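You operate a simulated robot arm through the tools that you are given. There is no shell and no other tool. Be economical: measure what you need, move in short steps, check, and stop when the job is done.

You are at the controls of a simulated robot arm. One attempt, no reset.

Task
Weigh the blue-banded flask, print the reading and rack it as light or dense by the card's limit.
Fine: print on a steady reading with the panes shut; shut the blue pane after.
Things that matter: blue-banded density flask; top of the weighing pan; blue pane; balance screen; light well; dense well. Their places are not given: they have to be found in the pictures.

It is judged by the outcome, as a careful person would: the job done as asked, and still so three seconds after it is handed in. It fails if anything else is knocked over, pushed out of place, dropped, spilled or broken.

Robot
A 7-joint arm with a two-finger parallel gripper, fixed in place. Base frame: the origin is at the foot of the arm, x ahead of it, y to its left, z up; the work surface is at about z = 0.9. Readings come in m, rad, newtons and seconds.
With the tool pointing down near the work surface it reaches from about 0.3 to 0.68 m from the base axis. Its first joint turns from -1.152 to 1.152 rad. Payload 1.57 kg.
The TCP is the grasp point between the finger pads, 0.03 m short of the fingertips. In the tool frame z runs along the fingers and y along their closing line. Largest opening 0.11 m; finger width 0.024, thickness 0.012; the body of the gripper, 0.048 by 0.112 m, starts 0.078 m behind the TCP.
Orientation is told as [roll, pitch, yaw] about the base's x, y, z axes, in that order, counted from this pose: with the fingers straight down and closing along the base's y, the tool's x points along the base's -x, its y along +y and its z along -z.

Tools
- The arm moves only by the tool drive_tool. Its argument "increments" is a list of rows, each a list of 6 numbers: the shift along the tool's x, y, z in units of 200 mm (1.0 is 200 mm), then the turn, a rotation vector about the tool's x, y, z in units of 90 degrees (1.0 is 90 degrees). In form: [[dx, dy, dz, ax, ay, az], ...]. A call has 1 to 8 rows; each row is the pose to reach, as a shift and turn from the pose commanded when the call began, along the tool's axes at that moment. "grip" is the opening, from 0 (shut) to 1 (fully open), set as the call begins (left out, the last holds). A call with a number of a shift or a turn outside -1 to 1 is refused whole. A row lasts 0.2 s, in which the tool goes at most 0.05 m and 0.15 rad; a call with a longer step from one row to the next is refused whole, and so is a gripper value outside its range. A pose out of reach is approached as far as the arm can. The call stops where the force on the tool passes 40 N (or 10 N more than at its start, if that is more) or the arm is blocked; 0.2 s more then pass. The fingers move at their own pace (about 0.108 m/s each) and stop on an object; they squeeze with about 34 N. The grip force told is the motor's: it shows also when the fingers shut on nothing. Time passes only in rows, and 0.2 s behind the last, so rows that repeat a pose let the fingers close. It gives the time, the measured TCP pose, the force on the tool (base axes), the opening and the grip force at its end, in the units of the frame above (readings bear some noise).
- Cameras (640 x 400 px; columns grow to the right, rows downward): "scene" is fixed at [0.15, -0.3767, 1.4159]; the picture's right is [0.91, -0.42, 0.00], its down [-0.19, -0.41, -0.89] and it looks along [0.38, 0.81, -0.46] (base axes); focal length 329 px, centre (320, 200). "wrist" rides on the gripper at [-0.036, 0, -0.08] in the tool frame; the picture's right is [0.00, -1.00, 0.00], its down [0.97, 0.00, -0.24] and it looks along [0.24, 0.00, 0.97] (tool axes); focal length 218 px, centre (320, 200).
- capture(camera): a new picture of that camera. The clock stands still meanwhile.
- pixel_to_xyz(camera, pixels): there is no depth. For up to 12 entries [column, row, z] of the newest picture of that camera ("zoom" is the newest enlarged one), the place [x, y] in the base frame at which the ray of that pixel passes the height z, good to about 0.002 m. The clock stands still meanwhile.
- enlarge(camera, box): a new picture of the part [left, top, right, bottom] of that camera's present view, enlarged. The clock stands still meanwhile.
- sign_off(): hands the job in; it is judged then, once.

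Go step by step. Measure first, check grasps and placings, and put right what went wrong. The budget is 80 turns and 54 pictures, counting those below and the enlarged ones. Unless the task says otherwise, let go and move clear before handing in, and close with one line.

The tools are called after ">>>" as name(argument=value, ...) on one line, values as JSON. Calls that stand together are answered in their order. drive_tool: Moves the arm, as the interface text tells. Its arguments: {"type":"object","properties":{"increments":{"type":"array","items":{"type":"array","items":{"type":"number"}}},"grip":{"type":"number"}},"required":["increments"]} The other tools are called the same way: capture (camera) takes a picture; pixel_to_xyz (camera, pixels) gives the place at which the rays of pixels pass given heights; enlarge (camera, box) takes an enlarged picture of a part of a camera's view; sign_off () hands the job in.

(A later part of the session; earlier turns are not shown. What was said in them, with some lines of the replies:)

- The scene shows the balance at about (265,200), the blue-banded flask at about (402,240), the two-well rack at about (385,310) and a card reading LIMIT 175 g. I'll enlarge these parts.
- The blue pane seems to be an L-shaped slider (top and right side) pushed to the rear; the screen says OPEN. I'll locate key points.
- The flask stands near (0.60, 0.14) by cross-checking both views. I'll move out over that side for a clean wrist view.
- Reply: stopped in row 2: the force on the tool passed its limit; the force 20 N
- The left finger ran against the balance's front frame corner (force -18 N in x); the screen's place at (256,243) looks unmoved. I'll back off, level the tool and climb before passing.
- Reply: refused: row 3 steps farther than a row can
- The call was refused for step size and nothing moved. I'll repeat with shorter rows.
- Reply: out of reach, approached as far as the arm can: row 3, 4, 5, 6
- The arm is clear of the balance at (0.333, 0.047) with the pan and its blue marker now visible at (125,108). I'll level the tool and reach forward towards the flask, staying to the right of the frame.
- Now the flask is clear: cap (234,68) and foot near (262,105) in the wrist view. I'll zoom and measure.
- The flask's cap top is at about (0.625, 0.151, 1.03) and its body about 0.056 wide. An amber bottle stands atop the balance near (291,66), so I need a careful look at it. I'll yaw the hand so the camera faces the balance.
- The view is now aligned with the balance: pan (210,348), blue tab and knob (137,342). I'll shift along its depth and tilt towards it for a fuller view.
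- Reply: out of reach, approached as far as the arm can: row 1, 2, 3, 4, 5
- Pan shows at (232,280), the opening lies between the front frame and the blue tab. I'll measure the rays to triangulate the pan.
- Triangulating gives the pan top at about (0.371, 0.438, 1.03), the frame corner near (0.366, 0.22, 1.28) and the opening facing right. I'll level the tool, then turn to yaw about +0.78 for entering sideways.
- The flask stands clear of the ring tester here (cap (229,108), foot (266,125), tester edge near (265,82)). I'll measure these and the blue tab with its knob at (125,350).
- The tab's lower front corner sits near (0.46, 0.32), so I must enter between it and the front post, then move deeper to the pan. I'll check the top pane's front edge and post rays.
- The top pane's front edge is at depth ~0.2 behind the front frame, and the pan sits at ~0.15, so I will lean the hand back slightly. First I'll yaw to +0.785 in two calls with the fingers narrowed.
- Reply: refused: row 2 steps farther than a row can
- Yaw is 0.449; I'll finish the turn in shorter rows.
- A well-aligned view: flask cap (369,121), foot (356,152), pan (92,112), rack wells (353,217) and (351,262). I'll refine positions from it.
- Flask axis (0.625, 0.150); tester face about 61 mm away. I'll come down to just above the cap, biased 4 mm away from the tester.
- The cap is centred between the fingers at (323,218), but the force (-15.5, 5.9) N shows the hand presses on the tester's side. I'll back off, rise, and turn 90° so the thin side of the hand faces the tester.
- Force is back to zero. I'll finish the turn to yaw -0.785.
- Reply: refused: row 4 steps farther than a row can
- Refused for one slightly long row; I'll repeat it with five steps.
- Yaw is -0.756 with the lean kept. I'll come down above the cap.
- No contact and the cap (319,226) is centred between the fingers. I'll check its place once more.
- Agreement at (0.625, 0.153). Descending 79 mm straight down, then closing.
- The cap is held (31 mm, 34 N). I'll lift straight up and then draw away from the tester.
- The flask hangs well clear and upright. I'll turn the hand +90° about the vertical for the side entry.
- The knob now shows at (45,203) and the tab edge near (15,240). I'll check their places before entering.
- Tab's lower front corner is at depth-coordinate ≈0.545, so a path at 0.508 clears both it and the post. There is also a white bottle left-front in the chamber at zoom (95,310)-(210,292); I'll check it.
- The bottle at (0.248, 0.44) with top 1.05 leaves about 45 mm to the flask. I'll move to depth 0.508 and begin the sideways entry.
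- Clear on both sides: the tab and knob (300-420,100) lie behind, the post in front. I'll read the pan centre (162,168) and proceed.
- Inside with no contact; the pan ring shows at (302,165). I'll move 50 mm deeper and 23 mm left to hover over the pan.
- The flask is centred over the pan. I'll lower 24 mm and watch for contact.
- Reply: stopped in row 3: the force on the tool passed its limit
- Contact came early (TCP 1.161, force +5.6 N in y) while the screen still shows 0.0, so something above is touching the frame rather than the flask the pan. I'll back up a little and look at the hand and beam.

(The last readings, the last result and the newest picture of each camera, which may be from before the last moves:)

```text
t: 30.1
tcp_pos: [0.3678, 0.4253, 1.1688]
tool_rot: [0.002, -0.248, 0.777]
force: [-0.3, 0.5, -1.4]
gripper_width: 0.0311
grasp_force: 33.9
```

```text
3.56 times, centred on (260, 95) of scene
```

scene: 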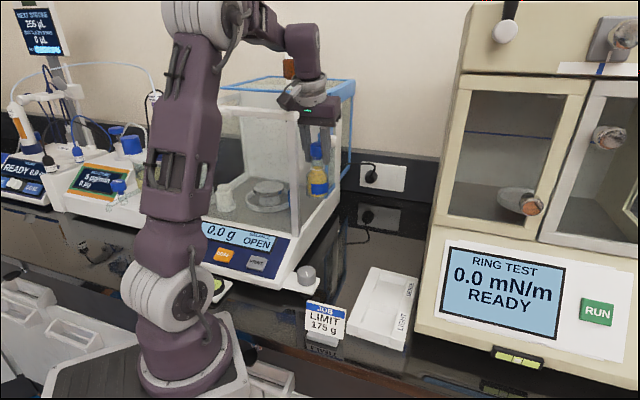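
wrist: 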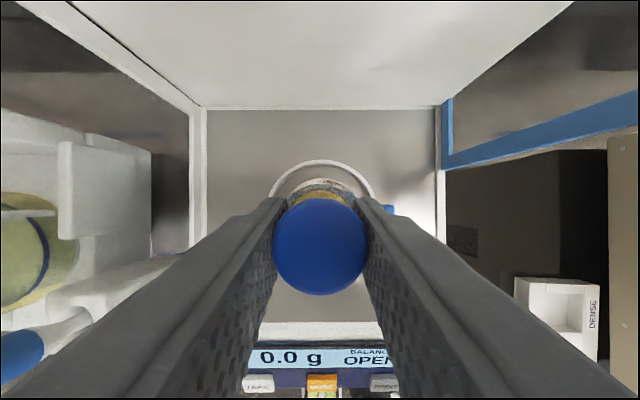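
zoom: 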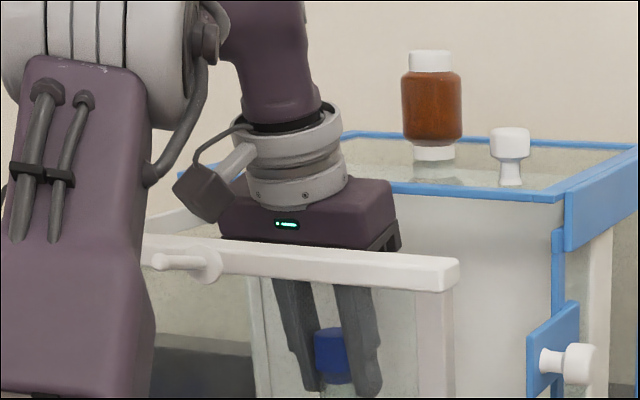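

The small dark box on the wrist's front side sits right above the front beam (zoom (205,190)), so that is what touched. Turning the hand about 38° towards the open side will take it off the beam while staying short of the top pane.

>>> drive_tool(increments=[[0, 0, 0, -0.021, 0, -0.082], [0, 0, 0, -0.042, 0, -0.163], [0, 0, 0, -0.062, 0, -0.244], [0, 0, 0, -0.083, 0, -0.326], [0, 0, 0, -0.104, 0, -0.407], [0, 0, 0, -0.104, 0, -0.407]])

>>> enlarge(camera="scene", box=[170, 40, 350, 150])

```text
t: 31.5
tcp_pos: [0.3689, 0.4287, 1.169]
tool_rot: [0.001, -0.249, 1.44]
force: [-0.5, -0.6, -1.8]
gripper_width: 0.0307
grasp_force: 34.1
```

```text
3.56 times, centred on (260, 95) of scene
```

zoom: 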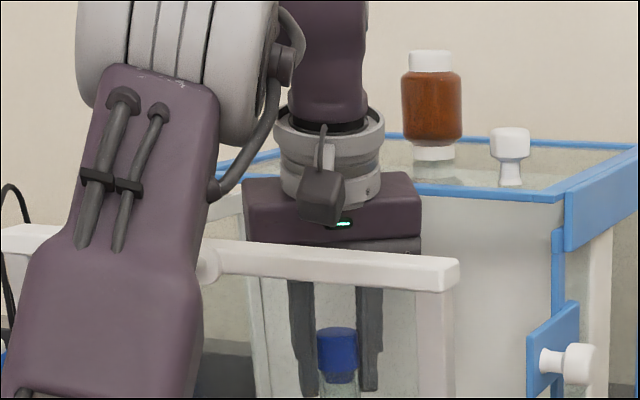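

The box has swung clear towards the opening. I'll lower in small 3 mm steps.

>>> drive_tool(increments=[[0.0037, 0, 0.0145, 0, 0, 0], [0.0074, 0, 0.029, 0, 0, 0], [0.011, 0, 0.0436, 0, 0, 0], [0.0148, 0, 0.058, 0, 0, 0], [0.0185, 0, 0.0727, 0, 0, 0], [0.0222, 0, 0.087, 0, 0, 0], [0.0222, 0, 0.087, 0, 0, 0]])

>>> enlarge(camera="scene", box=[200, 120, 340, 250])

```text
t: 33.1
tcp_pos: [0.3677, 0.4286, 1.1504]
tool_rot: [0.001, -0.25, 1.438]
force: [-0.2, -0.1, -1.8]
gripper_width: 0.0306
grasp_force: 34.2
```

```text
3.08 times, centred on (270, 185) of scene
```

zoom: 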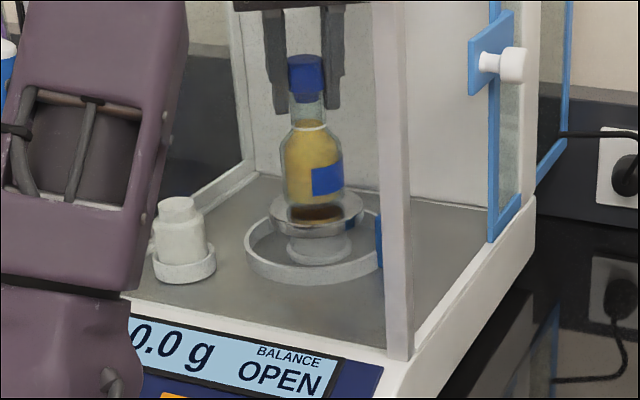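

No contact now and the flask's foot is just above the pan. Lowering further in 2 mm steps.

>>> drive_tool(increments=[[0.0025, 0, 0.0097, 0, 0, 0], [0.005, 0, 0.0194, 0, 0, 0], [0.0075, 0, 0.029, 0, 0, 0], [0.0075, 0, 0.029, 0, 0, 0]])

```text
t: 34.1
tcp_pos: [0.3679, 0.4291, 1.1457]
tool_rot: [-0.001, -0.254, 1.439]
force: [-1.6, -2.9, 17.2]
gripper_width: 0.031
grasp_force: 34.1
```

Contact at TCP ≈1.146 (17 N up). I'll ease up slightly and read the screen to confirm it is the pan.

>>> drive_tool(increments=[[-0.0018, 0, -0.007, 0, 0, 0], [-0.0018, 0, -0.007, 0, 0, 0]])

>>> enlarge(camera="scene", box=[200, 120, 340, 250])

```text
t: 34.7
tcp_pos: [0.368, 0.4282, 1.1456]
tool_rot: [0.002, -0.25, 1.438]
force: [2.1, 2.5, 6.2]
gripper_width: 0.0308
grasp_force: 34.1
```

```text
3.08 times, centred on (270, 185) of scene
```

zoom: 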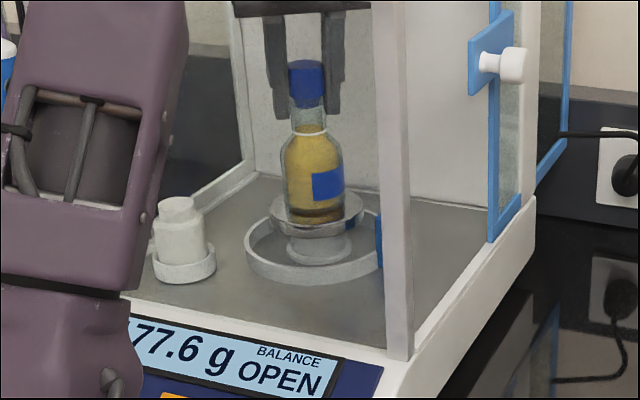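

The screen reads "…77.6 g", so the flask is on the pan. Releasing with a modest opening.

>>> drive_tool(increments=[[0, 0, 0, 0, 0, 0], [0, 0, 0, 0, 0, 0], [0, 0, 0, 0, 0, 0]], grip=0.55)

>>> enlarge(camera="scene", box=[200, 120, 340, 250])

```text
t: 35.5
tcp_pos: [0.368, 0.4269, 1.1468]
tool_rot: [0.004, -0.251, 1.439]
force: [0.1, 0.6, 0.5]
gripper_width: 0.0603
grasp_force: 0.1
```

```text
3.08 times, centred on (270, 185) of scene
```

zoom: 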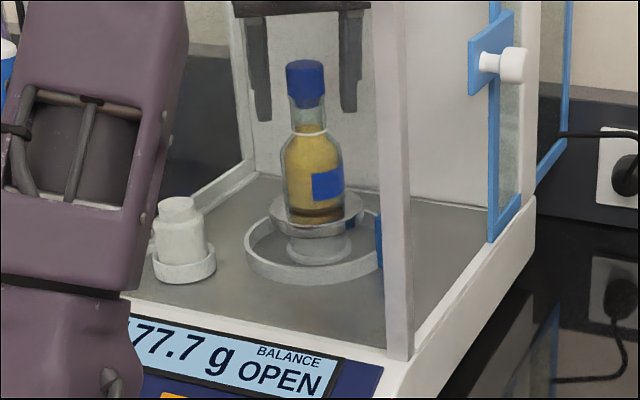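

The flask stands alone on the pan; the open reading is about 177.7 g. I'll rise clear of the cap, step towards the front, and exit sideways.

>>> drive_tool(increments=[[-0.031, 0, -0.121, 0, 0, 0], [-0.062, 0, -0.242, 0, 0, 0], [-0.0925, 0, -0.363, 0, 0, 0], [-0.0925, 0, -0.363, 0, 0, 0]])

>>> drive_tool(increments=[[0.115, 0.0912, -0.029, 0, 0, 0], [0.23, 0.1825, -0.0587, 0, 0, 0], [0.358, 0.011, -0.091, 0, 0, 0], [0.485, -0.161, -0.124, 0, 0, 0], [0.613, -0.3325, -0.156, 0, 0, 0], [0.74, -0.504, -0.188, 0, 0, 0], [0.868, -0.676, -0.221, 0, 0, 0], [0.868, -0.676, -0.221, 0, 0, 0]])

>>> capture(camera="scene")

```text
t: 36.5
tcp_pos: [0.3679, 0.4281, 1.222]
tool_rot: [0.002, -0.249, 1.438]
force: [0.2, 0.2, 0.4]
gripper_width: 0.0604
grasp_force: 0.1
```

```text
t: 38.3
tcp_pos: [0.4804, 0.2331, 1.2212]
tool_rot: [0.002, -0.25, 1.438]
force: [0.0, 0.0, 0.5]
gripper_width: 0.0603
grasp_force: 0.1
```

```text
10 pictures are left
```

scene: 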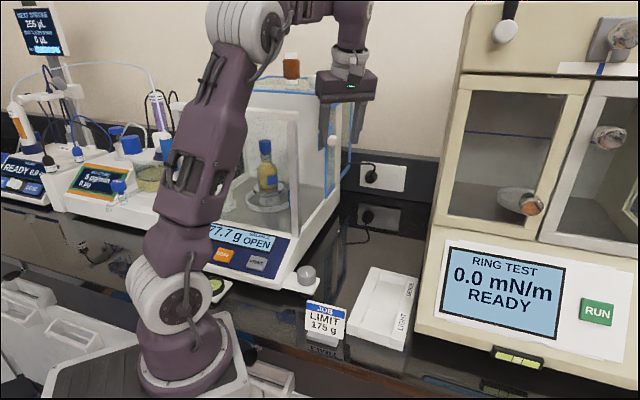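

Clear of the balance; I have 10 pictures left, so I'll rely on readings. I'll shut the fingers, step outward, and turn so the hand leans away from the balance for pushing the knob.

>>> drive_tool(increments=[[0.089, -0.119, -0.022, -0.02, 0, -0.08], [0.177, -0.238, -0.045, -0.041, 0, -0.16], [0.177, -0.238, -0.045, -0.062, 0, -0.243], [0.177, -0.238, -0.045, -0.083, 0, -0.324], [0.177, -0.238, -0.045, -0.104, 0, -0.406], [0.177, -0.238, -0.045, -0.124, 0, -0.487], [0.177, -0.238, -0.045, -0.145, 0, -0.568], [0.177, -0.238, -0.045, -0.145, 0, -0.568]], grip=0)

```text
t: 40.1
tcp_pos: [0.5208, 0.1893, 1.222]
tool_rot: [0.002, -0.252, 2.362]
force: [-0.6, 0.4, 0.7]
gripper_width: 0.0
grasp_force: 21.5
```

Turned as wanted. I'll move to behind the knob's depth, still outside, and lower to z≈1.195, then take one look.

>>> drive_tool(increments=[[0, -0.19, 0, 0, 0, 0], [0, -0.38, 0, 0, 0, 0], [0, -0.565, 0, 0, 0, 0], [0.032, -0.565, 0.126, 0, 0, 0], [0.032, -0.565, 0.126, 0, 0, 0]])

>>> capture(camera="wrist")

```text
t: 41.3
tcp_pos: [0.5369, 0.227, 1.1883]
tool_rot: [0.001, -0.252, 2.358]
force: [-0.3, -0.2, -0.1]
gripper_width: 0.0002
grasp_force: 21.7
out of reach, approached as far as the arm can: row 1, 2, 3, 4, 5
```

```text
9 pictures are left
```

wrist: 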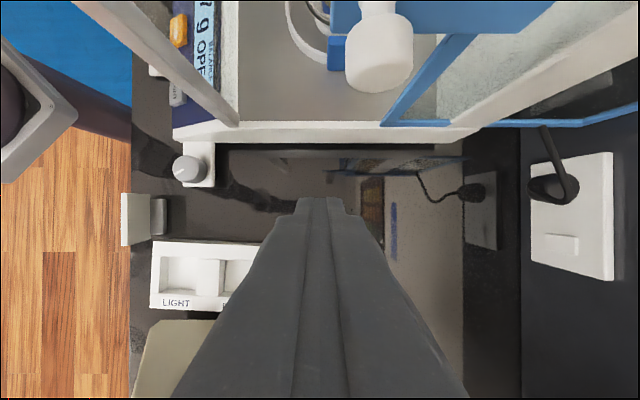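

The outward lean limits reach here. The knob head (380,50) is in view; I'll instead grip the knob with the hand leaning towards the base. Let me get its ray.

>>> pixel_to_xyz(camera="wrist", pixels=[[380, 52, 1.17], [380, 52, 1.18], [380, 52, 1.19], [380, 52, 1.2], [347, 60, 1.185], [413, 60, 1.185], [380, 92, 1.17], [450, 123, 0.97], [385, 123, 0.97], [228, 123, 0.97]])

```text
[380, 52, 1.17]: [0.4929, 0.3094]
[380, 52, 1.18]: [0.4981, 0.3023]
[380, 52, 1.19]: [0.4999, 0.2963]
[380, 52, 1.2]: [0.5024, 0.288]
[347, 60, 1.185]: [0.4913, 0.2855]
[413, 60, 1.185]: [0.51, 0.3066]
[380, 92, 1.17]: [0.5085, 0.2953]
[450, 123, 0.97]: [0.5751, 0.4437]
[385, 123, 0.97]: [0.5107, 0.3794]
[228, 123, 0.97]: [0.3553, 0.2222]
```

Knob centre is about (0.500, 0.300, 1.183), 28 mm across. I'll lean the hand towards the base, reduce the outward lean, and open the fingers to ~55 mm.

>>> drive_tool(increments=[[0, 0, 0, 0.064, 0.032, 0], [0, 0, 0, 0.127, 0.064, 0], [0, 0, 0, 0.19, 0.095, 0], [0, 0, 0, 0.19, 0.095, 0]], grip=0.55)

```text
t: 42.3
tcp_pos: [0.5344, 0.2264, 1.1901]
tool_rot: [-0.295, -0.102, 2.337]
force: [-0.3, 0.8, 0.1]
gripper_width: 0.0605
grasp_force: 0.1
```

Orientation is set. I'll align with the knob's depth and height, then slide in along its axis.

>>> drive_tool(increments=[[0, -0.1237, 0.0743, 0, 0, 0], [-0.125, -0.118, 0.086, 0, 0, 0], [-0.25, -0.112, 0.0975, 0, 0, 0], [-0.373, -0.1061, 0.1088, 0, 0, 0], [-0.373, -0.1061, 0.1088, 0, 0, 0]])

>>> capture(camera="wrist")

```text
t: 43.5
tcp_pos: [0.5016, 0.3017, 1.1827]
tool_rot: [-0.293, -0.105, 2.337]
force: [0.3, 0.5, -0.5]
gripper_width: 0.0604
grasp_force: 0.0
```

```text
8 pictures are left
```

wrist: 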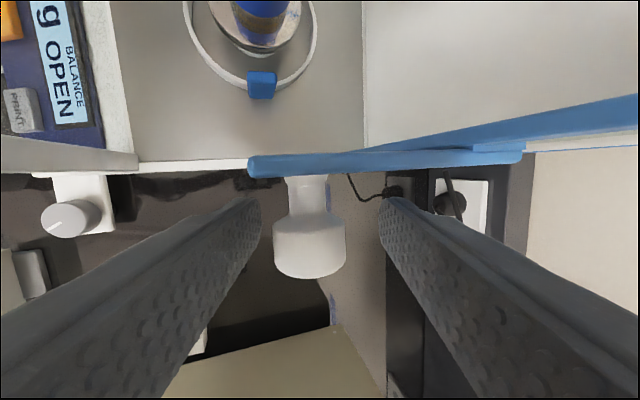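

The knob head (309,248) sits between the fingers at grasp depth. Closing on it.

>>> drive_tool(increments=[[0, 0, 0, 0, 0, 0], [0, 0, 0, 0, 0, 0], [0, 0, 0, 0, 0, 0]], grip=0)

```text
t: 44.3
tcp_pos: [0.5005, 0.2988, 1.1811]
tool_rot: [-0.288, -0.103, 2.338]
force: [-19.5, -15.3, -10.7]
gripper_width: 0.028
grasp_force: 39.0
```

Gripped at 28 mm. The sideways force is from centring; dragging towards the front should relieve it. I'll pull 50 mm slowly.

>>> drive_tool(increments=[[0.001, 0.06, -0.018, 0, 0, 0], [0.002, 0.12, -0.036, 0, 0, 0], [0.003, 0.18, -0.055, 0, 0, 0], [0.0045, 0.239, -0.073, 0, 0, 0], [0.0045, 0.239, -0.073, 0, 0, 0]])

>>> capture(camera="scene")

```text
t: 45.5
tcp_pos: [0.4652, 0.2641, 1.1811]
tool_rot: [-0.292, -0.104, 2.338]
force: [1.3, -1.1, -27.0]
gripper_width: 0.0282
grasp_force: 38.5
```

```text
7 pictures are left
```

scene: 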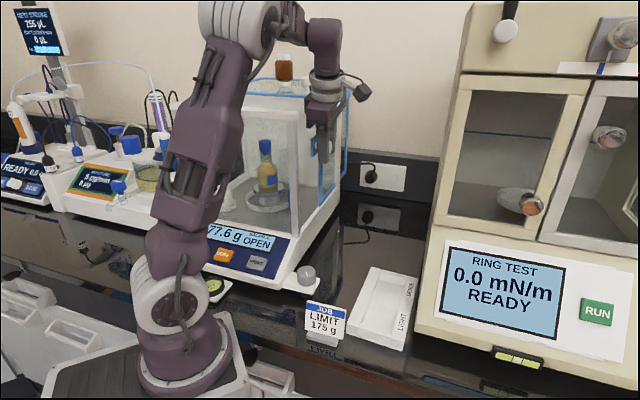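

The pane slides with the hand (top and bottle move along, bottle still upright at (284,66)), and the residual force is mostly vertical (-27 N). I'll trim the height 3 mm and go on slowly another 100 mm.

>>> drive_tool(increments=[[0.0011, 0.064, -0.004, 0, 0, 0], [0.0022, 0.124, -0.022, 0, 0, 0], [0.0034, 0.184, -0.041, 0, 0, 0], [0.0045, 0.244, -0.059, 0, 0, 0], [0.0056, 0.303, -0.077, 0, 0, 0], [0.0068, 0.363, -0.096, 0, 0, 0], [0.0079, 0.423, -0.114, 0, 0, 0], [0.009, 0.4825, -0.132, 0, 0, 0]])

```text
t: 46.3
tcp_pos: [0.444, 0.2449, 1.1823]
tool_rot: [-0.311, -0.109, 2.332]
force: [25.0, 26.8, -13.0]
gripper_width: 0.0281
grasp_force: 38.6
stopped in row 4: the force on the tool passed its limit (the readings are from after the stop); the commanded pose is now the measured one
```

Stopped at 36 N after 78 mm total. I need a look at what resists.

>>> enlarge(camera="scene", box=[200, 40, 380, 260])

```text
1.82 times, centred on (290, 150) of scene
```

zoom: 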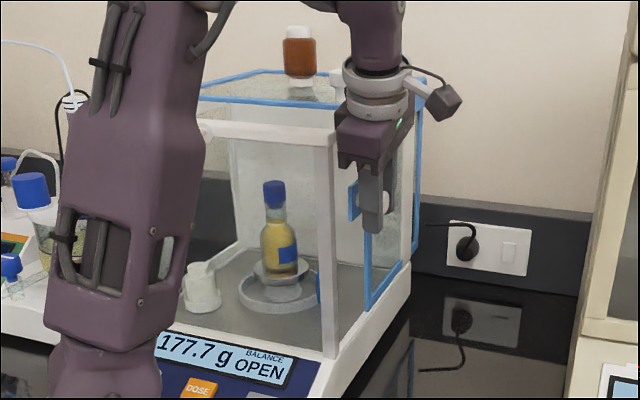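

The pane is about half shut and the hand's corner likely meets the end of the front beam near (330,135). I'll let go, shift outward 12 mm with more outward lean, and regrip the knob.

>>> drive_tool(increments=[[0, 0, 0, 0, 0, 0], [0, 0, 0, 0, 0, 0], [0.03, -0.0015, -0.003, 0, -0.05, 0], [0.06, -0.003, -0.0055, 0, -0.1, 0], [0.06, -0.003, -0.0055, 0, -0.1, 0]], grip=0.5)

>>> drive_tool(increments=[[0, 0, 0, 0, 0, 0], [0, 0, 0, 0, 0, 0], [0, 0, 0, 0, 0, 0]], grip=0)

```text
t: 47.5
tcp_pos: [0.4504, 0.2334, 1.1832]
tool_rot: [-0.318, -0.259, 2.383]
force: [0.7, 1.3, 0.0]
gripper_width: 0.055
grasp_force: 0.0
```

```text
t: 48.3
tcp_pos: [0.4517, 0.233, 1.1832]
tool_rot: [-0.32, -0.257, 2.383]
force: [2.3, -2.6, 8.3]
gripper_width: 0.028
grasp_force: 38.1
```

Regripped cleanly further out. Continuing the slow pull.

>>> drive_tool(increments=[[-0.0016, 0.059, -0.019, 0, 0, 0], [-0.0033, 0.119, -0.038, 0, 0, 0], [-0.0049, 0.178, -0.058, 0, 0, 0], [-0.0065, 0.238, -0.077, 0, 0, 0], [-0.008, 0.297, -0.096, 0, 0, 0], [-0.0098, 0.357, -0.115, 0, 0, 0], [-0.0114, 0.416, -0.135, 0, 0, 0], [-0.013, 0.4755, -0.154, 0, 0, 0]])

```text
t: 50.1
tcp_pos: [0.3807, 0.1632, 1.1826]
tool_rot: [-0.315, -0.258, 2.383]
force: [-3.9, 12.3, -12.0]
gripper_width: 0.0276
grasp_force: 38.4
```

The pane followed to depth 0.385. I'll continue gently for up to 30 mm to find the shut stop.

>>> drive_tool(increments=[[-0.0007, 0.024, -0.0077, 0, 0, 0], [-0.0013, 0.048, -0.0154, 0, 0, 0], [-0.002, 0.0715, -0.023, 0, 0, 0], [-0.0026, 0.095, -0.031, 0, 0, 0], [-0.0033, 0.119, -0.038, 0, 0, 0], [-0.004, 0.143, -0.046, 0, 0, 0]])

>>> enlarge(camera="scene", box=[200, 40, 380, 260])

```text
t: 50.6
tcp_pos: [0.3816, 0.1623, 1.1842]
tool_rot: [-0.332, -0.256, 2.383]
force: [12.1, 12.6, -14.1]
gripper_width: 0.0278
grasp_force: 38.3
stopped in row 2: the force on the tool passed its limit (the readings are from after the stop); the commanded pose is now the measured one
```

```text
1.82 times, centred on (290, 150) of scene
```

zoom: 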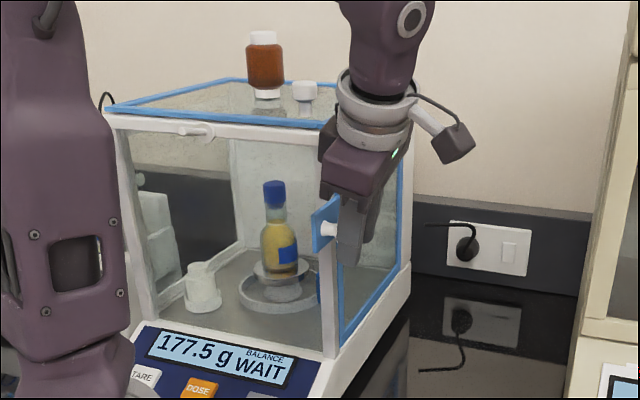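

The pane is shut (screen "177.5 g WAIT"). I'll release, back away outward, and level the roll.

>>> drive_tool(increments=[[0, 0, 0, 0, 0, 0], [0, 0, 0, 0, 0, 0], [0.17, -0.01, -0.044, 0, 0, 0], [0.338, -0.019, -0.087, 0, 0, 0], [0.338, -0.019, -0.087, -0.07, 0, 0], [0.338, -0.019, -0.087, -0.14, 0, 0], [0.338, -0.019, -0.087, -0.208, 0, 0], [0.338, -0.019, -0.087, -0.208, 0, 0]], grip=0.5)

```text
t: 52.4
tcp_pos: [0.4311, 0.112, 1.1859]
tool_rot: [0.002, -0.256, 2.381]
force: [0.3, 0.1, 0.3]
gripper_width: 0.0547
grasp_force: 0.1
```

Now turning back to yaw ≈0.785 while easing towards the front, fingers shut.

>>> drive_tool(increments=[[0.009, 0.037, 0.036, 0.0228, 0, 0.087], [0.018, 0.075, 0.072, 0.0456, 0, 0.174], [0.028, 0.112, 0.109, 0.0684, 0, 0.261], [0.037, 0.15, 0.145, 0.0912, 0, 0.348], [0.046, 0.187, 0.181, 0.114, 0, 0.435], [0.055, 0.225, 0.217, 0.1368, 0, 0.522], [0.065, 0.262, 0.254, 0.1596, 0, 0.609], [0.074, 0.3, 0.29, 0.1824, 0, 0.696]], grip=0)

>>> drive_tool(increments=[[0, 0, 0, 0.019, 0, 0.072], [0, 0, 0, 0.038, 0, 0.144], [0, 0, 0, 0.057, 0, 0.217], [0, 0, 0, 0.0756, 0, 0.289], [0, 0, 0, 0.0756, 0, 0.289]])

```text
t: 54.2
tcp_pos: [0.3887, 0.0683, 1.1248]
tool_rot: [-0.001, -0.257, 1.248]
force: [0.0, -0.8, -0.7]
gripper_width: 0.0001
grasp_force: 21.4
```

```text
t: 55.4
tcp_pos: [0.3872, 0.0686, 1.1246]
tool_rot: [0.0, -0.256, 0.781]
force: [-0.6, -0.3, -0.2]
gripper_width: 0.0
grasp_force: 20.8
```

Aligned. I'll move over to the PRINT button at about (0.268, 0.207), hovering 5 cm above.

>>> drive_tool(increments=[[0.0127, 0.182, 0.074, 0, 0, 0], [0.025, 0.364, 0.148, 0, 0, 0], [0.038, 0.546, 0.223, 0, 0, 0], [0.051, 0.728, 0.297, 0, 0, 0], [0.0635, 0.91, 0.371, 0, 0, 0], [0.0635, 0.91, 0.371, 0, 0, 0]])

>>> enlarge(camera="wrist", box=[160, 100, 480, 300])

```text
t: 56.8
tcp_pos: [0.2635, 0.2001, 1.05]
tool_rot: [0.0, -0.257, 0.783]
force: [-1.3, 0.1, -0.1]
gripper_width: 0.0
grasp_force: 21.4
```

```text
2.00 times, centred on (320, 200) of wrist
```

zoom: 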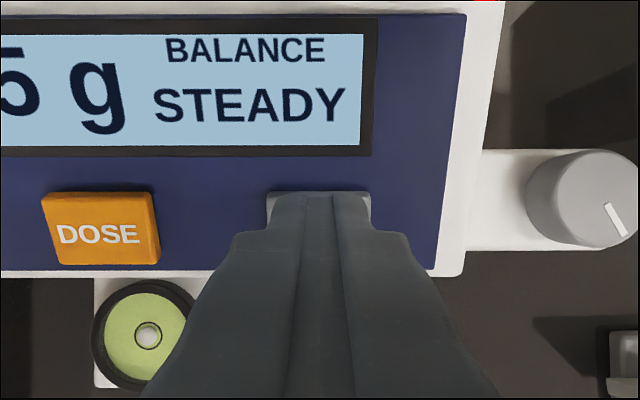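

STEADY shows with "…5 g", and the fingertips are over PRINT (zoom centre about (319,230)). I'll verify the button ray.

>>> pixel_to_xyz(camera="zoom", pixels=[[319, 230, 0.97], [319, 230, 0.96], [319, 230, 0.95], [100, 228, 0.96]])

```text
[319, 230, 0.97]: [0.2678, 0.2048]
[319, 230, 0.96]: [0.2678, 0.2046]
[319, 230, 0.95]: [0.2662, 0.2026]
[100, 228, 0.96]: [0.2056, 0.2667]
```

The tip is directly over the button. Lowering 46 mm, then pressing in small steps.

>>> drive_tool(increments=[[0.019, 0, 0.074, 0, 0, 0], [0.037, 0, 0.148, 0, 0, 0], [0.057, 0, 0.223, 0, 0, 0], [0.057, 0, 0.223, 0, 0, 0]])

>>> drive_tool(increments=[[0.0025, 0, 0.0097, 0, 0, 0], [0.005, 0, 0.0194, 0, 0, 0], [0.0075, 0, 0.029, 0, 0, 0], [0.01, 0, 0.039, 0, 0, 0]])

```text
t: 57.8
tcp_pos: [0.2625, 0.1934, 1.0094]
tool_rot: [-0.009, -0.23, 0.773]
force: [0.4, -0.9, 1.1]
gripper_width: 0.0
grasp_force: 21.3
out of reach, approached as far as the arm can: row 1, 2, 3
```

```text
t: 58.8
tcp_pos: [0.2635, 0.2021, 0.9954]
tool_rot: [0.0, -0.257, 0.781]
force: [0.7, -1.2, 6.7]
gripper_width: 0.0
grasp_force: 21.0
out of reach, approached as far as the arm can: row 1
```

Contact with 6.7 N at TCP 0.995. I'll press 2-3 mm more and back off, then look.

>>> drive_tool(increments=[[0.0025, 0, 0.0097, 0, 0, 0], [0.0037, 0, 0.0145, 0, 0, 0], [0.0037, 0, 0.0145, 0, 0, 0]])

>>> enlarge(camera="wrist", box=[160, 60, 480, 260])

```text
t: 59.4
tcp_pos: [0.2644, 0.2022, 0.9945]
tool_rot: [-0.001, -0.26, 0.781]
force: [-8.1, -3.6, 25.6]
gripper_width: 0.0001
grasp_force: 20.9
stopped in row 3: the force on the tool passed its limit (the readings are from after the stop); the commanded pose is now the measured one
```

```text
2.00 times, centred on (320, 160) of wrist
```

zoom: 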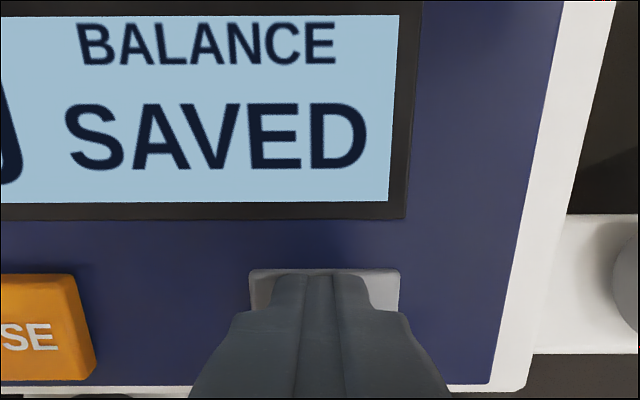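

SAVED is shown. The mass 177.5 g is above 175 g, so it belongs in the dense well. I'll rise and go back out to the right.

>>> drive_tool(increments=[[-0.053, 0, -0.21, 0, 0, 0], [-0.107, 0, -0.42, 0, 0, 0], [-0.16, 0, -0.63, 0, 0, 0], [-0.16, -0.22, -0.63, 0, 0, 0], [-0.16, -0.45, -0.63, 0, 0, 0], [-0.16, -0.68, -0.63, 0, 0, 0], [-0.16, -0.91, -0.63, 0, 0, 0], [-0.16, -0.91, -0.63, 0, 0, 0]])

```text
t: 61.2
tcp_pos: [0.3932, 0.0718, 1.1238]
tool_rot: [0.001, -0.259, 0.783]
force: [-1.1, 0.8, 0.2]
gripper_width: 0.0002
grasp_force: 21.5
```

Next I regrip the knob to open the pane: turning back to yaw ≈2.38 while moving to the knob's depth and height.

>>> drive_tool(increments=[[-0.0425, 0, -0.0278, -0.0228, 0, -0.087], [-0.085, 0, -0.0556, -0.0456, 0, -0.174], [-0.1275, 0, -0.0834, -0.0684, 0, -0.261], [-0.17, 0, -0.111, -0.0912, 0, -0.348], [-0.2125, 0, -0.139, -0.114, 0, -0.435], [-0.255, 0, -0.167, -0.1368, 0, -0.522], [-0.2975, 0, -0.195, -0.1596, 0, -0.609], [-0.34, 0, -0.2225, -0.1824, 0, -0.696]])

>>> drive_tool(increments=[[0, 0, 0, -0.019, 0, -0.072], [0, 0, 0, -0.038, 0, -0.144], [0, 0, 0, -0.057, 0, -0.217], [0, 0, 0, -0.0756, 0, -0.289], [0, 0, 0, -0.0756, 0, -0.289]], grip=0.55)

>>> drive_tool(increments=[[0, 0, 0, 0.07, 0, 0], [0, 0, 0, 0.14, 0, 0], [0, 0, 0, 0.208, 0, 0], [0, 0, 0, 0.208, 0, 0]])

```text
t: 63.0
tcp_pos: [0.4293, 0.1099, 1.185]
tool_rot: [-0.003, -0.259, 1.914]
force: [0.2, -0.2, -0.2]
gripper_width: 0.0
grasp_force: 22.2
```

```text
t: 64.2
tcp_pos: [0.4296, 0.1105, 1.185]
tool_rot: [-0.004, -0.257, 2.381]
force: [0.2, -0.2, 0.2]
gripper_width: 0.0608
grasp_force: 0.0
```

```text
t: 65.2
tcp_pos: [0.43, 0.1096, 1.1837]
tool_rot: [-0.332, -0.257, 2.384]
force: [0.8, -0.7, -0.5]
gripper_width: 0.0603
grasp_force: 0.1
```

Sliding in along the knob's axis to the earlier grip place, then closing.

>>> drive_tool(increments=[[-0.115, 0.002, 0.033, 0, 0, 0], [-0.23, 0.004, 0.066, 0, 0, 0], [-0.346, 0.0066, 0.099, 0, 0, 0], [-0.346, 0.0066, 0.099, 0, 0, 0]])

>>> drive_tool(increments=[[0, 0, 0, 0, 0, 0], [0, 0, 0, 0, 0, 0], [0, 0, 0, 0, 0, 0]], grip=0)

```text
t: 66.2
tcp_pos: [0.3797, 0.165, 1.1822]
tool_rot: [-0.332, -0.257, 2.381]
force: [0.7, -0.9, -0.3]
gripper_width: 0.0602
grasp_force: 0.1
```

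```text
t: 67.0
tcp_pos: [0.3795, 0.1641, 1.183]
tool_rot: [-0.33, -0.258, 2.383]
force: [-2.3, -1.8, -8.5]
gripper_width: 0.0277
grasp_force: 38.2
```

Knob gripped. Opening slowly, 100 mm first.

>>> drive_tool(increments=[[0.0016, -0.059, 0.019, 0, 0, 0], [0.0033, -0.119, 0.038, 0, 0, 0], [0.0049, -0.178, 0.058, 0, 0, 0], [0.0065, -0.238, 0.077, 0, 0, 0], [0.008, -0.297, 0.096, 0, 0, 0], [0.0098, -0.357, 0.115, 0, 0, 0], [0.0114, -0.416, 0.135, 0, 0, 0], [0.013, -0.4755, 0.154, 0, 0, 0]])

>>> drive_tool(increments=[[0.0016, -0.059, 0.019, 0, 0, 0], [0.0033, -0.119, 0.038, 0, 0, 0], [0.0049, -0.178, 0.058, 0, 0, 0], [0.0065, -0.238, 0.077, 0, 0, 0], [0.008, -0.297, 0.096, 0, 0, 0], [0.0098, -0.357, 0.115, 0, 0, 0], [0.0105, -0.385, 0.125, 0, 0, 0]])

```text
t: 68.8
tcp_pos: [0.4524, 0.2361, 1.184]
tool_rot: [-0.333, -0.256, 2.383]
force: [-12.8, 9.5, -13.6]
gripper_width: 0.028
grasp_force: 38.7
```

```text
t: 70.4
tcp_pos: [0.5085, 0.2884, 1.1865]
tool_rot: [-0.324, -0.257, 2.381]
force: [-34.7, -8.5, -9.8]
gripper_width: 0.0281
grasp_force: 38.4
```

The pane is back at its open stop. I'll release, back out, move towards the front and unroll.

>>> drive_tool(increments=[[0, 0, 0, 0, 0, 0], [0, 0, 0, 0, 0, 0], [0.19, -0.011, -0.05, 0, 0, 0], [0.387, -0.022, -0.1, 0, 0, 0], [0.384, 0.12, -0.145, -0.07, 0, 0], [0.379, 0.263, -0.192, -0.14, 0, 0], [0.379, 0.263, -0.192, -0.208, 0, 0], [0.379, 0.263, -0.192, -0.208, 0, 0]], grip=0.55)

```text
t: 72.2
tcp_pos: [0.5248, 0.193, 1.1833]
tool_rot: [-0.003, -0.257, 2.382]
force: [-0.1, -0.1, 0.0]
gripper_width: 0.0608
grasp_force: 0.0
```

Turning to yaw 1.44 and rising to z 1.222, the pose from which I left the flask.

>>> drive_tool(increments=[[-0.007, 0, -0.027, 0.0218, 0, 0.083], [-0.014, 0, -0.054, 0.0436, 0, 0.166], [-0.021, 0, -0.081, 0.0654, 0, 0.249], [-0.028, 0, -0.108, 0.0872, 0, 0.332], [-0.035, 0, -0.135, 0.109, 0, 0.415], [-0.042, 0, -0.162, 0.131, 0, 0.498], [-0.048, 0, -0.189, 0.1527, 0, 0.581], [-0.048, 0, -0.189, 0.1527, 0, 0.581]])

```text
t: 74.0
tcp_pos: [0.5258, 0.1914, 1.2236]
tool_rot: [-0.005, -0.261, 1.436]
force: [0.4, -0.7, -0.5]
gripper_width: 0.0606
grasp_force: 0.1
```

Entering again along the safe depth, above cap height.

>>> drive_tool(increments=[[-0.1125, 0.157, 0.03, 0, 0, 0], [-0.225, 0.314, 0.06, 0, 0, 0], [-0.3375, 0.471, 0.09, 0, 0, 0], [-0.45, 0.628, 0.12, 0, 0, 0], [-0.5625, 0.785, 0.15, 0, 0, 0], [-0.5625, 0.785, 0.15, 0, 0, 0]])

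>>> drive_tool(increments=[[-0.12, 0.168, 0.032, 0, 0, 0], [-0.241, 0.336, 0.0643, 0, 0, 0], [-0.355, 0.246, 0.095, 0, 0, 0], [-0.47, 0.156, 0.125, 0, 0, 0], [-0.47, 0.156, 0.125, 0, 0, 0]])

```text
t: 75.4
tcp_pos: [0.3818, 0.3301, 1.2196]
tool_rot: [-0.003, -0.26, 1.438]
force: [0.1, 1.3, -1.0]
gripper_width: 0.0605
grasp_force: 0.0
```

```text
t: 76.6
tcp_pos: [0.3655, 0.4292, 1.2214]
tool_rot: [-0.004, -0.259, 1.438]
force: [-0.2, -0.1, 0.3]
gripper_width: 0.0605
grasp_force: 0.0
```

Above the flask again. Descending straight to the earlier grip height, then closing.

>>> drive_tool(increments=[[0.008, -0.0137, 0, 0, 0, 0], [0.032, -0.0137, 0.09, 0, 0, 0], [0.055, -0.0137, 0.18, 0, 0, 0], [0.079, -0.0137, 0.27, 0, 0, 0], [0.102, -0.0137, 0.355, 0, 0, 0], [0.102, -0.0137, 0.355, 0, 0, 0]])

>>> drive_tool(increments=[[0, 0, 0, 0, 0, 0], [0, 0, 0, 0, 0, 0], [0, 0, 0, 0, 0, 0], [0, 0, 0, 0, 0, 0]], grip=0)

```text
t: 78.0
tcp_pos: [0.3671, 0.4275, 1.1459]
tool_rot: [-0.003, -0.26, 1.438]
force: [-0.6, -0.3, 0.6]
gripper_width: 0.0604
grasp_force: 0.0
```

```text
t: 79.0
tcp_pos: [0.3678, 0.4281, 1.1487]
tool_rot: [-0.003, -0.259, 1.438]
force: [-0.6, 0.5, 0.6]
gripper_width: 0.0311
grasp_force: 33.9
```

The flask is gripped (31 mm). Lifting to the clear height.

>>> drive_tool(increments=[[-0.023, 0, -0.088, 0, 0, 0], [-0.046, 0, -0.176, 0, 0, 0], [-0.07, 0, -0.264, 0, 0, 0], [-0.0927, 0, -0.3526, 0, 0, 0], [-0.0927, 0, -0.3526, 0, 0, 0]])

>>> drive_tool(increments=[[0.115, 0.0912, -0.029, 0, 0, 0], [0.23, 0.1825, -0.0587, 0, 0, 0], [0.358, 0.011, -0.091, 0, 0, 0], [0.485, -0.161, -0.124, 0, 0, 0], [0.613, -0.3325, -0.156, 0, 0, 0], [0.74, -0.504, -0.188, 0, 0, 0], [0.868, -0.676, -0.221, 0, 0, 0], [0.868, -0.676, -0.221, 0, 0, 0]])

```text
t: 80.2
tcp_pos: [0.3671, 0.4259, 1.2209]
tool_rot: [-0.004, -0.26, 1.437]
force: [0.7, 0.6, -1.1]
gripper_width: 0.0309
grasp_force: 34.5
```

```text
t: 82.0
tcp_pos: [0.4778, 0.231, 1.2183]
tool_rot: [-0.003, -0.259, 1.439]
force: [-0.3, -0.7, -1.5]
gripper_width: 0.031
grasp_force: 33.6
```

Out with the flask at (0.478, 0.231). I'll swing to yaw 0 near the rack, low enough for a close look, and take one enlarged wrist picture.

>>> drive_tool(increments=[[0.124, 0.034, 0.03, 0.0229, 0, 0.087], [0.248, 0.068, 0.06, 0.0458, 0, 0.174], [0.372, 0.102, 0.09, 0.0687, 0, 0.261], [0.496, 0.137, 0.12, 0.0916, 0, 0.348], [0.62, 0.171, 0.151, 0.1145, 0, 0.435], [0.744, 0.205, 0.181, 0.1374, 0, 0.522], [0.868, 0.239, 0.211, 0.16, 0, 0.609], [0.993, 0.2735, 0.2416, 0.183, 0, 0.696]])

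>>> drive_tool(increments=[[0, 0, 0, 0.017, 0, 0.064], [0, 0, 0, 0.034, 0, 0.127], [0, 0, 0, 0.05, 0, 0.19], [0, 0, 0, 0.05, 0, 0.19]])

>>> capture(camera="wrist")

```text
t: 83.8
tcp_pos: [0.4012, 0.0594, 1.1234]
tool_rot: [0.001, -0.263, 0.304]
force: [0.5, -0.1, -2.3]
gripper_width: 0.0307
grasp_force: 33.7
```

```text
t: 84.8
tcp_pos: [0.3998, 0.0609, 1.1219]
tool_rot: [0.003, -0.261, -0.004]
force: [-0.5, 1.0, -1.3]
gripper_width: 0.0311
grasp_force: 34.3
```

```text
2 pictures are left
```

wrist: 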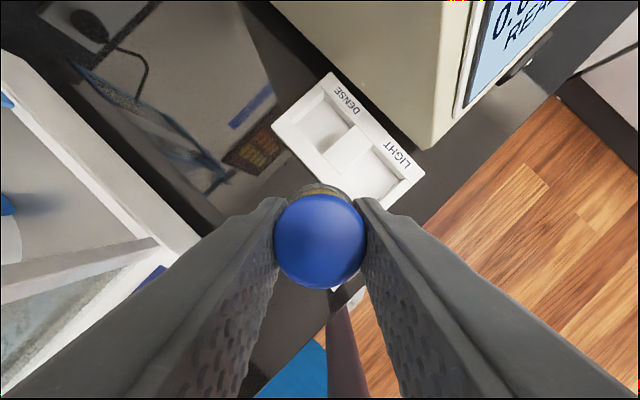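

The rack is clear above the flask: outer corners (331,72), (271,124), (425,175), dense well about (322,125). I'll convert these together with the cap centre (320,241).

>>> pixel_to_xyz(camera="wrist", pixels=[[331, 72, 0.93], [271, 124, 0.93], [425, 175, 0.93], [323, 125, 0.91], [323, 125, 0.92], [320, 93, 0.93], [291, 122, 0.93], [355, 127, 0.93], [325, 155, 0.93], [320, 241, 1.142], [271, 124, 0.9]])

```text
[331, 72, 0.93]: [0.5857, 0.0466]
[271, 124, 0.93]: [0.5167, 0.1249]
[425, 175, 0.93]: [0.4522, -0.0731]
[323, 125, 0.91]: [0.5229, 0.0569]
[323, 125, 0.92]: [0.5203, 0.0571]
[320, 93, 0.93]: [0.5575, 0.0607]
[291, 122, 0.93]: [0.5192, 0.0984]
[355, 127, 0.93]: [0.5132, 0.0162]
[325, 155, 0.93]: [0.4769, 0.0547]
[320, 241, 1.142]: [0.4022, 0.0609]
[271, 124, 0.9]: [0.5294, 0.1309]
```

Dense well centre works out at (0.519, 0.057); the flask's axis is 2 mm ahead of the TCP. I'll move above the well and start lowering.

>>> drive_tool(increments=[[-0.163, -0.006, 0.147, 0, 0, 0], [-0.325, -0.012, 0.294, 0, 0, 0], [-0.4877, -0.0185, 0.441, 0, 0, 0], [-0.4877, -0.0185, 0.441, 0, 0, 0]])

>>> drive_tool(increments=[[0.0052, 0, 0.0193, 0, 0, 0], [0.0103, 0, 0.0386, 0, 0, 0], [0.0155, 0, 0.058, 0, 0, 0], [0.0206, 0, 0.077, 0, 0, 0], [0.0258, 0, 0.0965, 0, 0, 0], [0.0258, 0, 0.0965, 0, 0, 0]])

```text
t: 85.8
tcp_pos: [0.5201, 0.0592, 1.0622]
tool_rot: [0.002, -0.261, -0.003]
force: [-0.4, -0.5, -1.3]
gripper_width: 0.031
grasp_force: 34.3
```

```text
t: 87.2
tcp_pos: [0.5185, 0.0574, 1.041]
tool_rot: [0.003, -0.26, -0.003]
force: [-0.1, 0.0, -2.4]
gripper_width: 0.0309
grasp_force: 34.5
```

No contact at 1.041. Lowering further by 15 mm in 2.5 mm steps.

>>> drive_tool(increments=[[0.0032, 0, 0.012, 0, 0, 0], [0.0065, 0, 0.024, 0, 0, 0], [0.0097, 0, 0.036, 0, 0, 0], [0.0129, 0, 0.0483, 0, 0, 0], [0.0129, 0, 0.0483, 0, 0, 0]])

>>> drive_tool(increments=[[0.0032, 0, 0.012, 0, 0, 0], [0.0065, 0, 0.024, 0, 0, 0], [0.0065, 0, 0.024, 0, 0, 0]])

```text
t: 88.4
tcp_pos: [0.5169, 0.0583, 1.0306]
tool_rot: [0.004, -0.26, -0.004]
force: [0.6, 0.5, -1.4]
gripper_width: 0.031
grasp_force: 33.8
```

```text
t: 89.2
tcp_pos: [0.5174, 0.0563, 1.0281]
tool_rot: [0.002, -0.261, -0.002]
force: [0.4, 0.2, -1.9]
gripper_width: 0.0309
grasp_force: 33.9
```

Still free at 1.028, so the foot is inside the well. Continuing down for contact.

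>>> drive_tool(increments=[[0.0026, 0, 0.0097, 0, 0, 0], [0.0052, 0, 0.0193, 0, 0, 0], [0.0052, 0, 0.0193, 0, 0, 0]])

>>> drive_tool(increments=[[0.0026, 0, 0.0097, 0, 0, 0], [0.0052, 0, 0.0193, 0, 0, 0], [0.0052, 0, 0.0193, 0, 0, 0]])

```text
t: 90.0
tcp_pos: [0.5183, 0.0578, 1.024]
tool_rot: [0.001, -0.262, -0.004]
force: [-0.7, 0.1, -2.0]
gripper_width: 0.0308
grasp_force: 34.2
```

```text
t: 90.8
tcp_pos: [0.5177, 0.058, 1.0197]
tool_rot: [0.002, -0.26, -0.003]
force: [0.4, -0.4, -1.9]
gripper_width: 0.0312
grasp_force: 33.7
```

Still free; lowering in 3 mm calls to find the floor.

>>> drive_tool(increments=[[0.002, 0, 0.0073, 0, 0, 0], [0.0039, 0, 0.0145, 0, 0, 0], [0.0039, 0, 0.0145, 0, 0, 0]])

>>> drive_tool(increments=[[0.002, 0, 0.0073, 0, 0, 0], [0.0039, 0, 0.0145, 0, 0, 0], [0.0039, 0, 0.0145, 0, 0, 0]])

```text
t: 91.6
tcp_pos: [0.5191, 0.0565, 1.0189]
tool_rot: [0.003, -0.266, -0.001]
force: [-4.2, -0.4, 28.8]
gripper_width: 0.0313
grasp_force: 34.0
```

```text
t: 92.4
tcp_pos: [0.5173, 0.0573, 1.0136]
tool_rot: [0.003, -0.262, -0.003]
force: [7.0, 2.5, 26.4]
gripper_width: 0.0313
grasp_force: 34.5
```

Floor contact at TCP ≈1.018 (26-29 N). I'll ease up 2 mm, release, and rise straight up, then use one picture.

>>> drive_tool(increments=[[-0.0026, 0, -0.0097, 0, 0, 0], [-0.0026, 0, -0.0097, 0, 0, 0]])

>>> drive_tool(increments=[[0, 0, 0, 0, 0, 0], [0, 0, 0, 0, 0, 0], [0, 0, 0, 0, 0, 0]], grip=0.6)

>>> drive_tool(increments=[[-0.032, 0, -0.12, 0, 0, 0], [-0.065, 0, -0.24, 0, 0, 0], [-0.11, 0, -0.42, 0, 0, 0], [-0.16, 0, -0.6, 0, 0, 0], [-0.2, 0, -0.75, 0, 0, 0], [-0.2, 0, -0.75, 0, 0, 0]])

>>> enlarge(camera="scene", box=[200, 40, 460, 360])

```text
t: 93.0
tcp_pos: [0.5158, 0.0567, 1.0142]
tool_rot: [0.002, -0.254, -0.004]
force: [1.5, 0.3, 0.5]
gripper_width: 0.0311
grasp_force: 33.7
```

```text
t: 93.8
tcp_pos: [0.5171, 0.0567, 1.0143]
tool_rot: [0.002, -0.26, -0.004]
force: [-0.7, 1.0, -0.3]
gripper_width: 0.0661
grasp_force: 0.1
```

```text
t: 95.2
tcp_pos: [0.5178, 0.0568, 1.1694]
tool_rot: [0.003, -0.262, -0.001]
force: [-0.3, -0.3, -0.2]
gripper_width: 0.0663
grasp_force: 0.0
```

```text
1.25 times, centred on (330, 200) of scene
```

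zoom: 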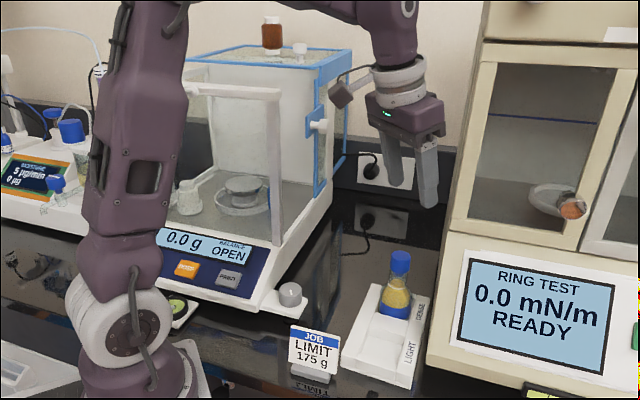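

The flask stands in the dense well and the balance reads 0.0 g OPEN; the bottle atop is upright. Now I'll turn back to the knob-gripping pose to shut the pane.

>>> drive_tool(increments=[[-0.0065, 0.085, -0.007, -0.0232, 0, -0.0869], [-0.013, 0.17, -0.015, -0.0464, 0, -0.1738], [-0.0195, 0.255, -0.022, -0.0696, 0, -0.2607], [-0.026, 0.34, -0.029, -0.0928, 0, -0.3476], [-0.0325, 0.425, -0.036, -0.116, 0, -0.4345], [-0.039, 0.51, -0.044, -0.1392, 0, -0.5214], [-0.0455, 0.595, -0.051, -0.1624, 0, -0.6083], [-0.052, 0.68, -0.058, -0.1856, 0, -0.6952]])

>>> drive_tool(increments=[[0, 0, 0, -0.0232, 0, -0.0869], [0, 0, 0, -0.0464, 0, -0.1738], [0, 0, 0, -0.0696, 0, -0.2607], [0, 0, 0, -0.0928, 0, -0.3476], [0, 0, 0, -0.116, 0, -0.4345], [0, 0, 0, -0.1392, 0, -0.5214], [0, 0, 0, -0.1624, 0, -0.6083], [0, 0, 0, -0.1856, 0, -0.6952]])

>>> drive_tool(increments=[[0, 0, 0, -0.02, 0, -0.075], [0, 0, 0, -0.02, 0, -0.075]], grip=0.55)

```text
t: 97.0
tcp_pos: [0.5247, 0.1923, 1.1847]
tool_rot: [0.001, -0.265, 1.132]
force: [0.4, 0.5, -1.1]
gripper_width: 0.0659
grasp_force: 0.1
```

```text
t: 98.8
tcp_pos: [0.526, 0.1934, 1.1841]
tool_rot: [-0.001, -0.263, 2.263]
force: [-0.7, 0.4, 0.7]
gripper_width: 0.0662
grasp_force: 0.1
```

```text
t: 99.4
tcp_pos: [0.5249, 0.1928, 1.1844]
tool_rot: [-0.002, -0.263, 2.383]
force: [0.6, -0.3, 0.0]
gripper_width: 0.0605
grasp_force: 0.1
```

Pose reached. Applying the roll, then aligning with the knob and sliding in.

>>> drive_tool(increments=[[0, 0, 0, 0.07, 0, 0], [0, 0, 0, 0.14, 0, 0], [0, 0, 0, 0.208, 0, 0], [0, 0, 0, 0.208, 0, 0]])

>>> drive_tool(increments=[[0.0035, -0.134, 0.043, 0, 0, 0], [0.007, -0.2687, 0.087, 0, 0, 0], [-0.12, -0.262, 0.12, 0, 0, 0], [-0.247, -0.255, 0.152, 0, 0, 0], [-0.375, -0.248, 0.1855, 0, 0, 0], [-0.375, -0.248, 0.1855, 0, 0, 0]])

```text
t: 100.4
tcp_pos: [0.5247, 0.192, 1.1848]
tool_rot: [-0.329, -0.26, 2.381]
force: [-0.6, -0.5, 0.7]
gripper_width: 0.0604
grasp_force: 0.1
```

```text
t: 101.8
tcp_pos: [0.5105, 0.2886, 1.1867]
tool_rot: [-0.329, -0.263, 2.38]
force: [-0.2, -0.3, 0.7]
gripper_width: 0.0604
grasp_force: 0.0
```

At the knob without contact. Closing the fingers.

>>> drive_tool(increments=[[0, 0, 0, 0, 0, 0], [0, 0, 0, 0, 0, 0], [0, 0, 0, 0, 0, 0]], grip=0)

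```text
t: 102.6
tcp_pos: [0.5101, 0.2883, 1.186]
tool_rot: [-0.323, -0.262, 2.381]
force: [-20.2, -15.8, -8.0]
gripper_width: 0.0276
grasp_force: 38.1
5 turns are left
```

Knob gripped (27.6 mm). Pulling the pane shut slowly in stages.

>>> drive_tool(increments=[[-0.0016, 0.059, -0.019, 0, 0, 0], [-0.0033, 0.119, -0.038, 0, 0, 0], [-0.0049, 0.178, -0.058, 0, 0, 0], [-0.0065, 0.238, -0.077, 0, 0, 0], [-0.008, 0.297, -0.096, 0, 0, 0], [-0.0098, 0.357, -0.115, 0, 0, 0], [-0.0114, 0.416, -0.135, 0, 0, 0], [-0.013, 0.4755, -0.154, 0, 0, 0]])

>>> drive_tool(increments=[[-0.0016, 0.059, -0.019, 0, 0, 0], [-0.0033, 0.119, -0.038, 0, 0, 0], [-0.0049, 0.178, -0.058, 0, 0, 0], [-0.0065, 0.238, -0.077, 0, 0, 0], [-0.008, 0.297, -0.096, 0, 0, 0], [-0.0094, 0.342, -0.11, 0, 0, 0], [-0.0094, 0.342, -0.11, 0, 0, 0]])

>>> drive_tool(increments=[[-0.0007, 0.024, -0.0077, 0, 0, 0], [-0.0013, 0.048, -0.0154, 0, 0, 0], [-0.002, 0.0715, -0.023, 0, 0, 0], [-0.0026, 0.095, -0.031, 0, 0, 0]])

```text
t: 104.4
tcp_pos: [0.4402, 0.2188, 1.1861]
tool_rot: [-0.33, -0.26, 2.379]
force: [14.0, -11.8, -3.4]
gripper_width: 0.0281
grasp_force: 38.0
```

```text
t: 106.0
tcp_pos: [0.3877, 0.1671, 1.1834]
tool_rot: [-0.332, -0.263, 2.382]
force: [7.4, -5.7, 30.3]
gripper_width: 0.0281
grasp_force: 38.0
```

```text
t: 106.8
tcp_pos: [0.3813, 0.1614, 1.1824]
tool_rot: [-0.342, -0.265, 2.382]
force: [13.9, 14.5, -16.6]
gripper_width: 0.028
grasp_force: 37.6
stopped in row 3: the force on the tool passed its limit (the readings are from after the stop); the commanded pose is now the measured one
4 turns are left
```

The stop came at (0.381, 0.161), the same place as when shut before. Releasing, backing clear, and using the last picture to confirm.

>>> drive_tool(increments=[[0, 0, 0, 0, 0, 0], [0, 0, 0, 0, 0, 0], [0.17, -0.01, -0.044, 0, 0, 0], [0.338, -0.019, -0.087, 0, 0, 0], [0.45, -0.025, -0.115, 0, 0, 0], [0.45, -0.025, -0.115, 0, 0, 0]], grip=0.55)

>>> enlarge(camera="scene", box=[200, 40, 460, 360])

```text
t: 108.2
tcp_pos: [0.4449, 0.0951, 1.1826]
tool_rot: [-0.338, -0.263, 2.382]
force: [1.0, 0.2, 0.0]
gripper_width: 0.0605
grasp_force: 0.1
```

```text
1.25 times, centred on (330, 200) of scene
3 turns are left
```

zoom: 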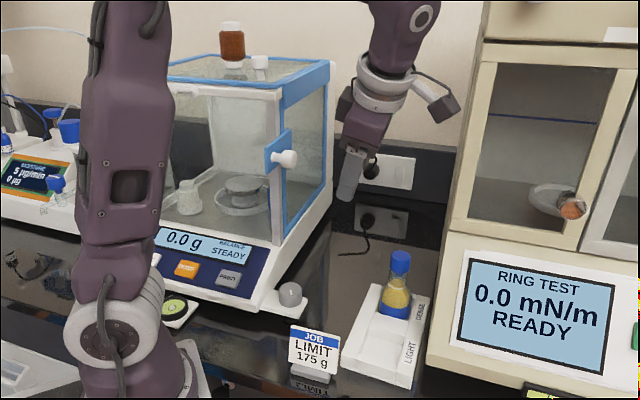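

The last picture shows the pane shut (0.0 g STEADY), the flask upright in the dense well at zoom (396,290), the amber bottle upright, and the hand empty and clear, so I'm handing in.

>>> sign_off()

```text
The job is handed in.
```

The flask is in the dense well: it read 177.5 g, over the card's 175 g limit. I printed that reading on a steady display with the panes shut (screen showed SAVED), and shut the blue pane afterwards; the hand bumped the balance frame and the ring tester during the work, and neither looked moved.
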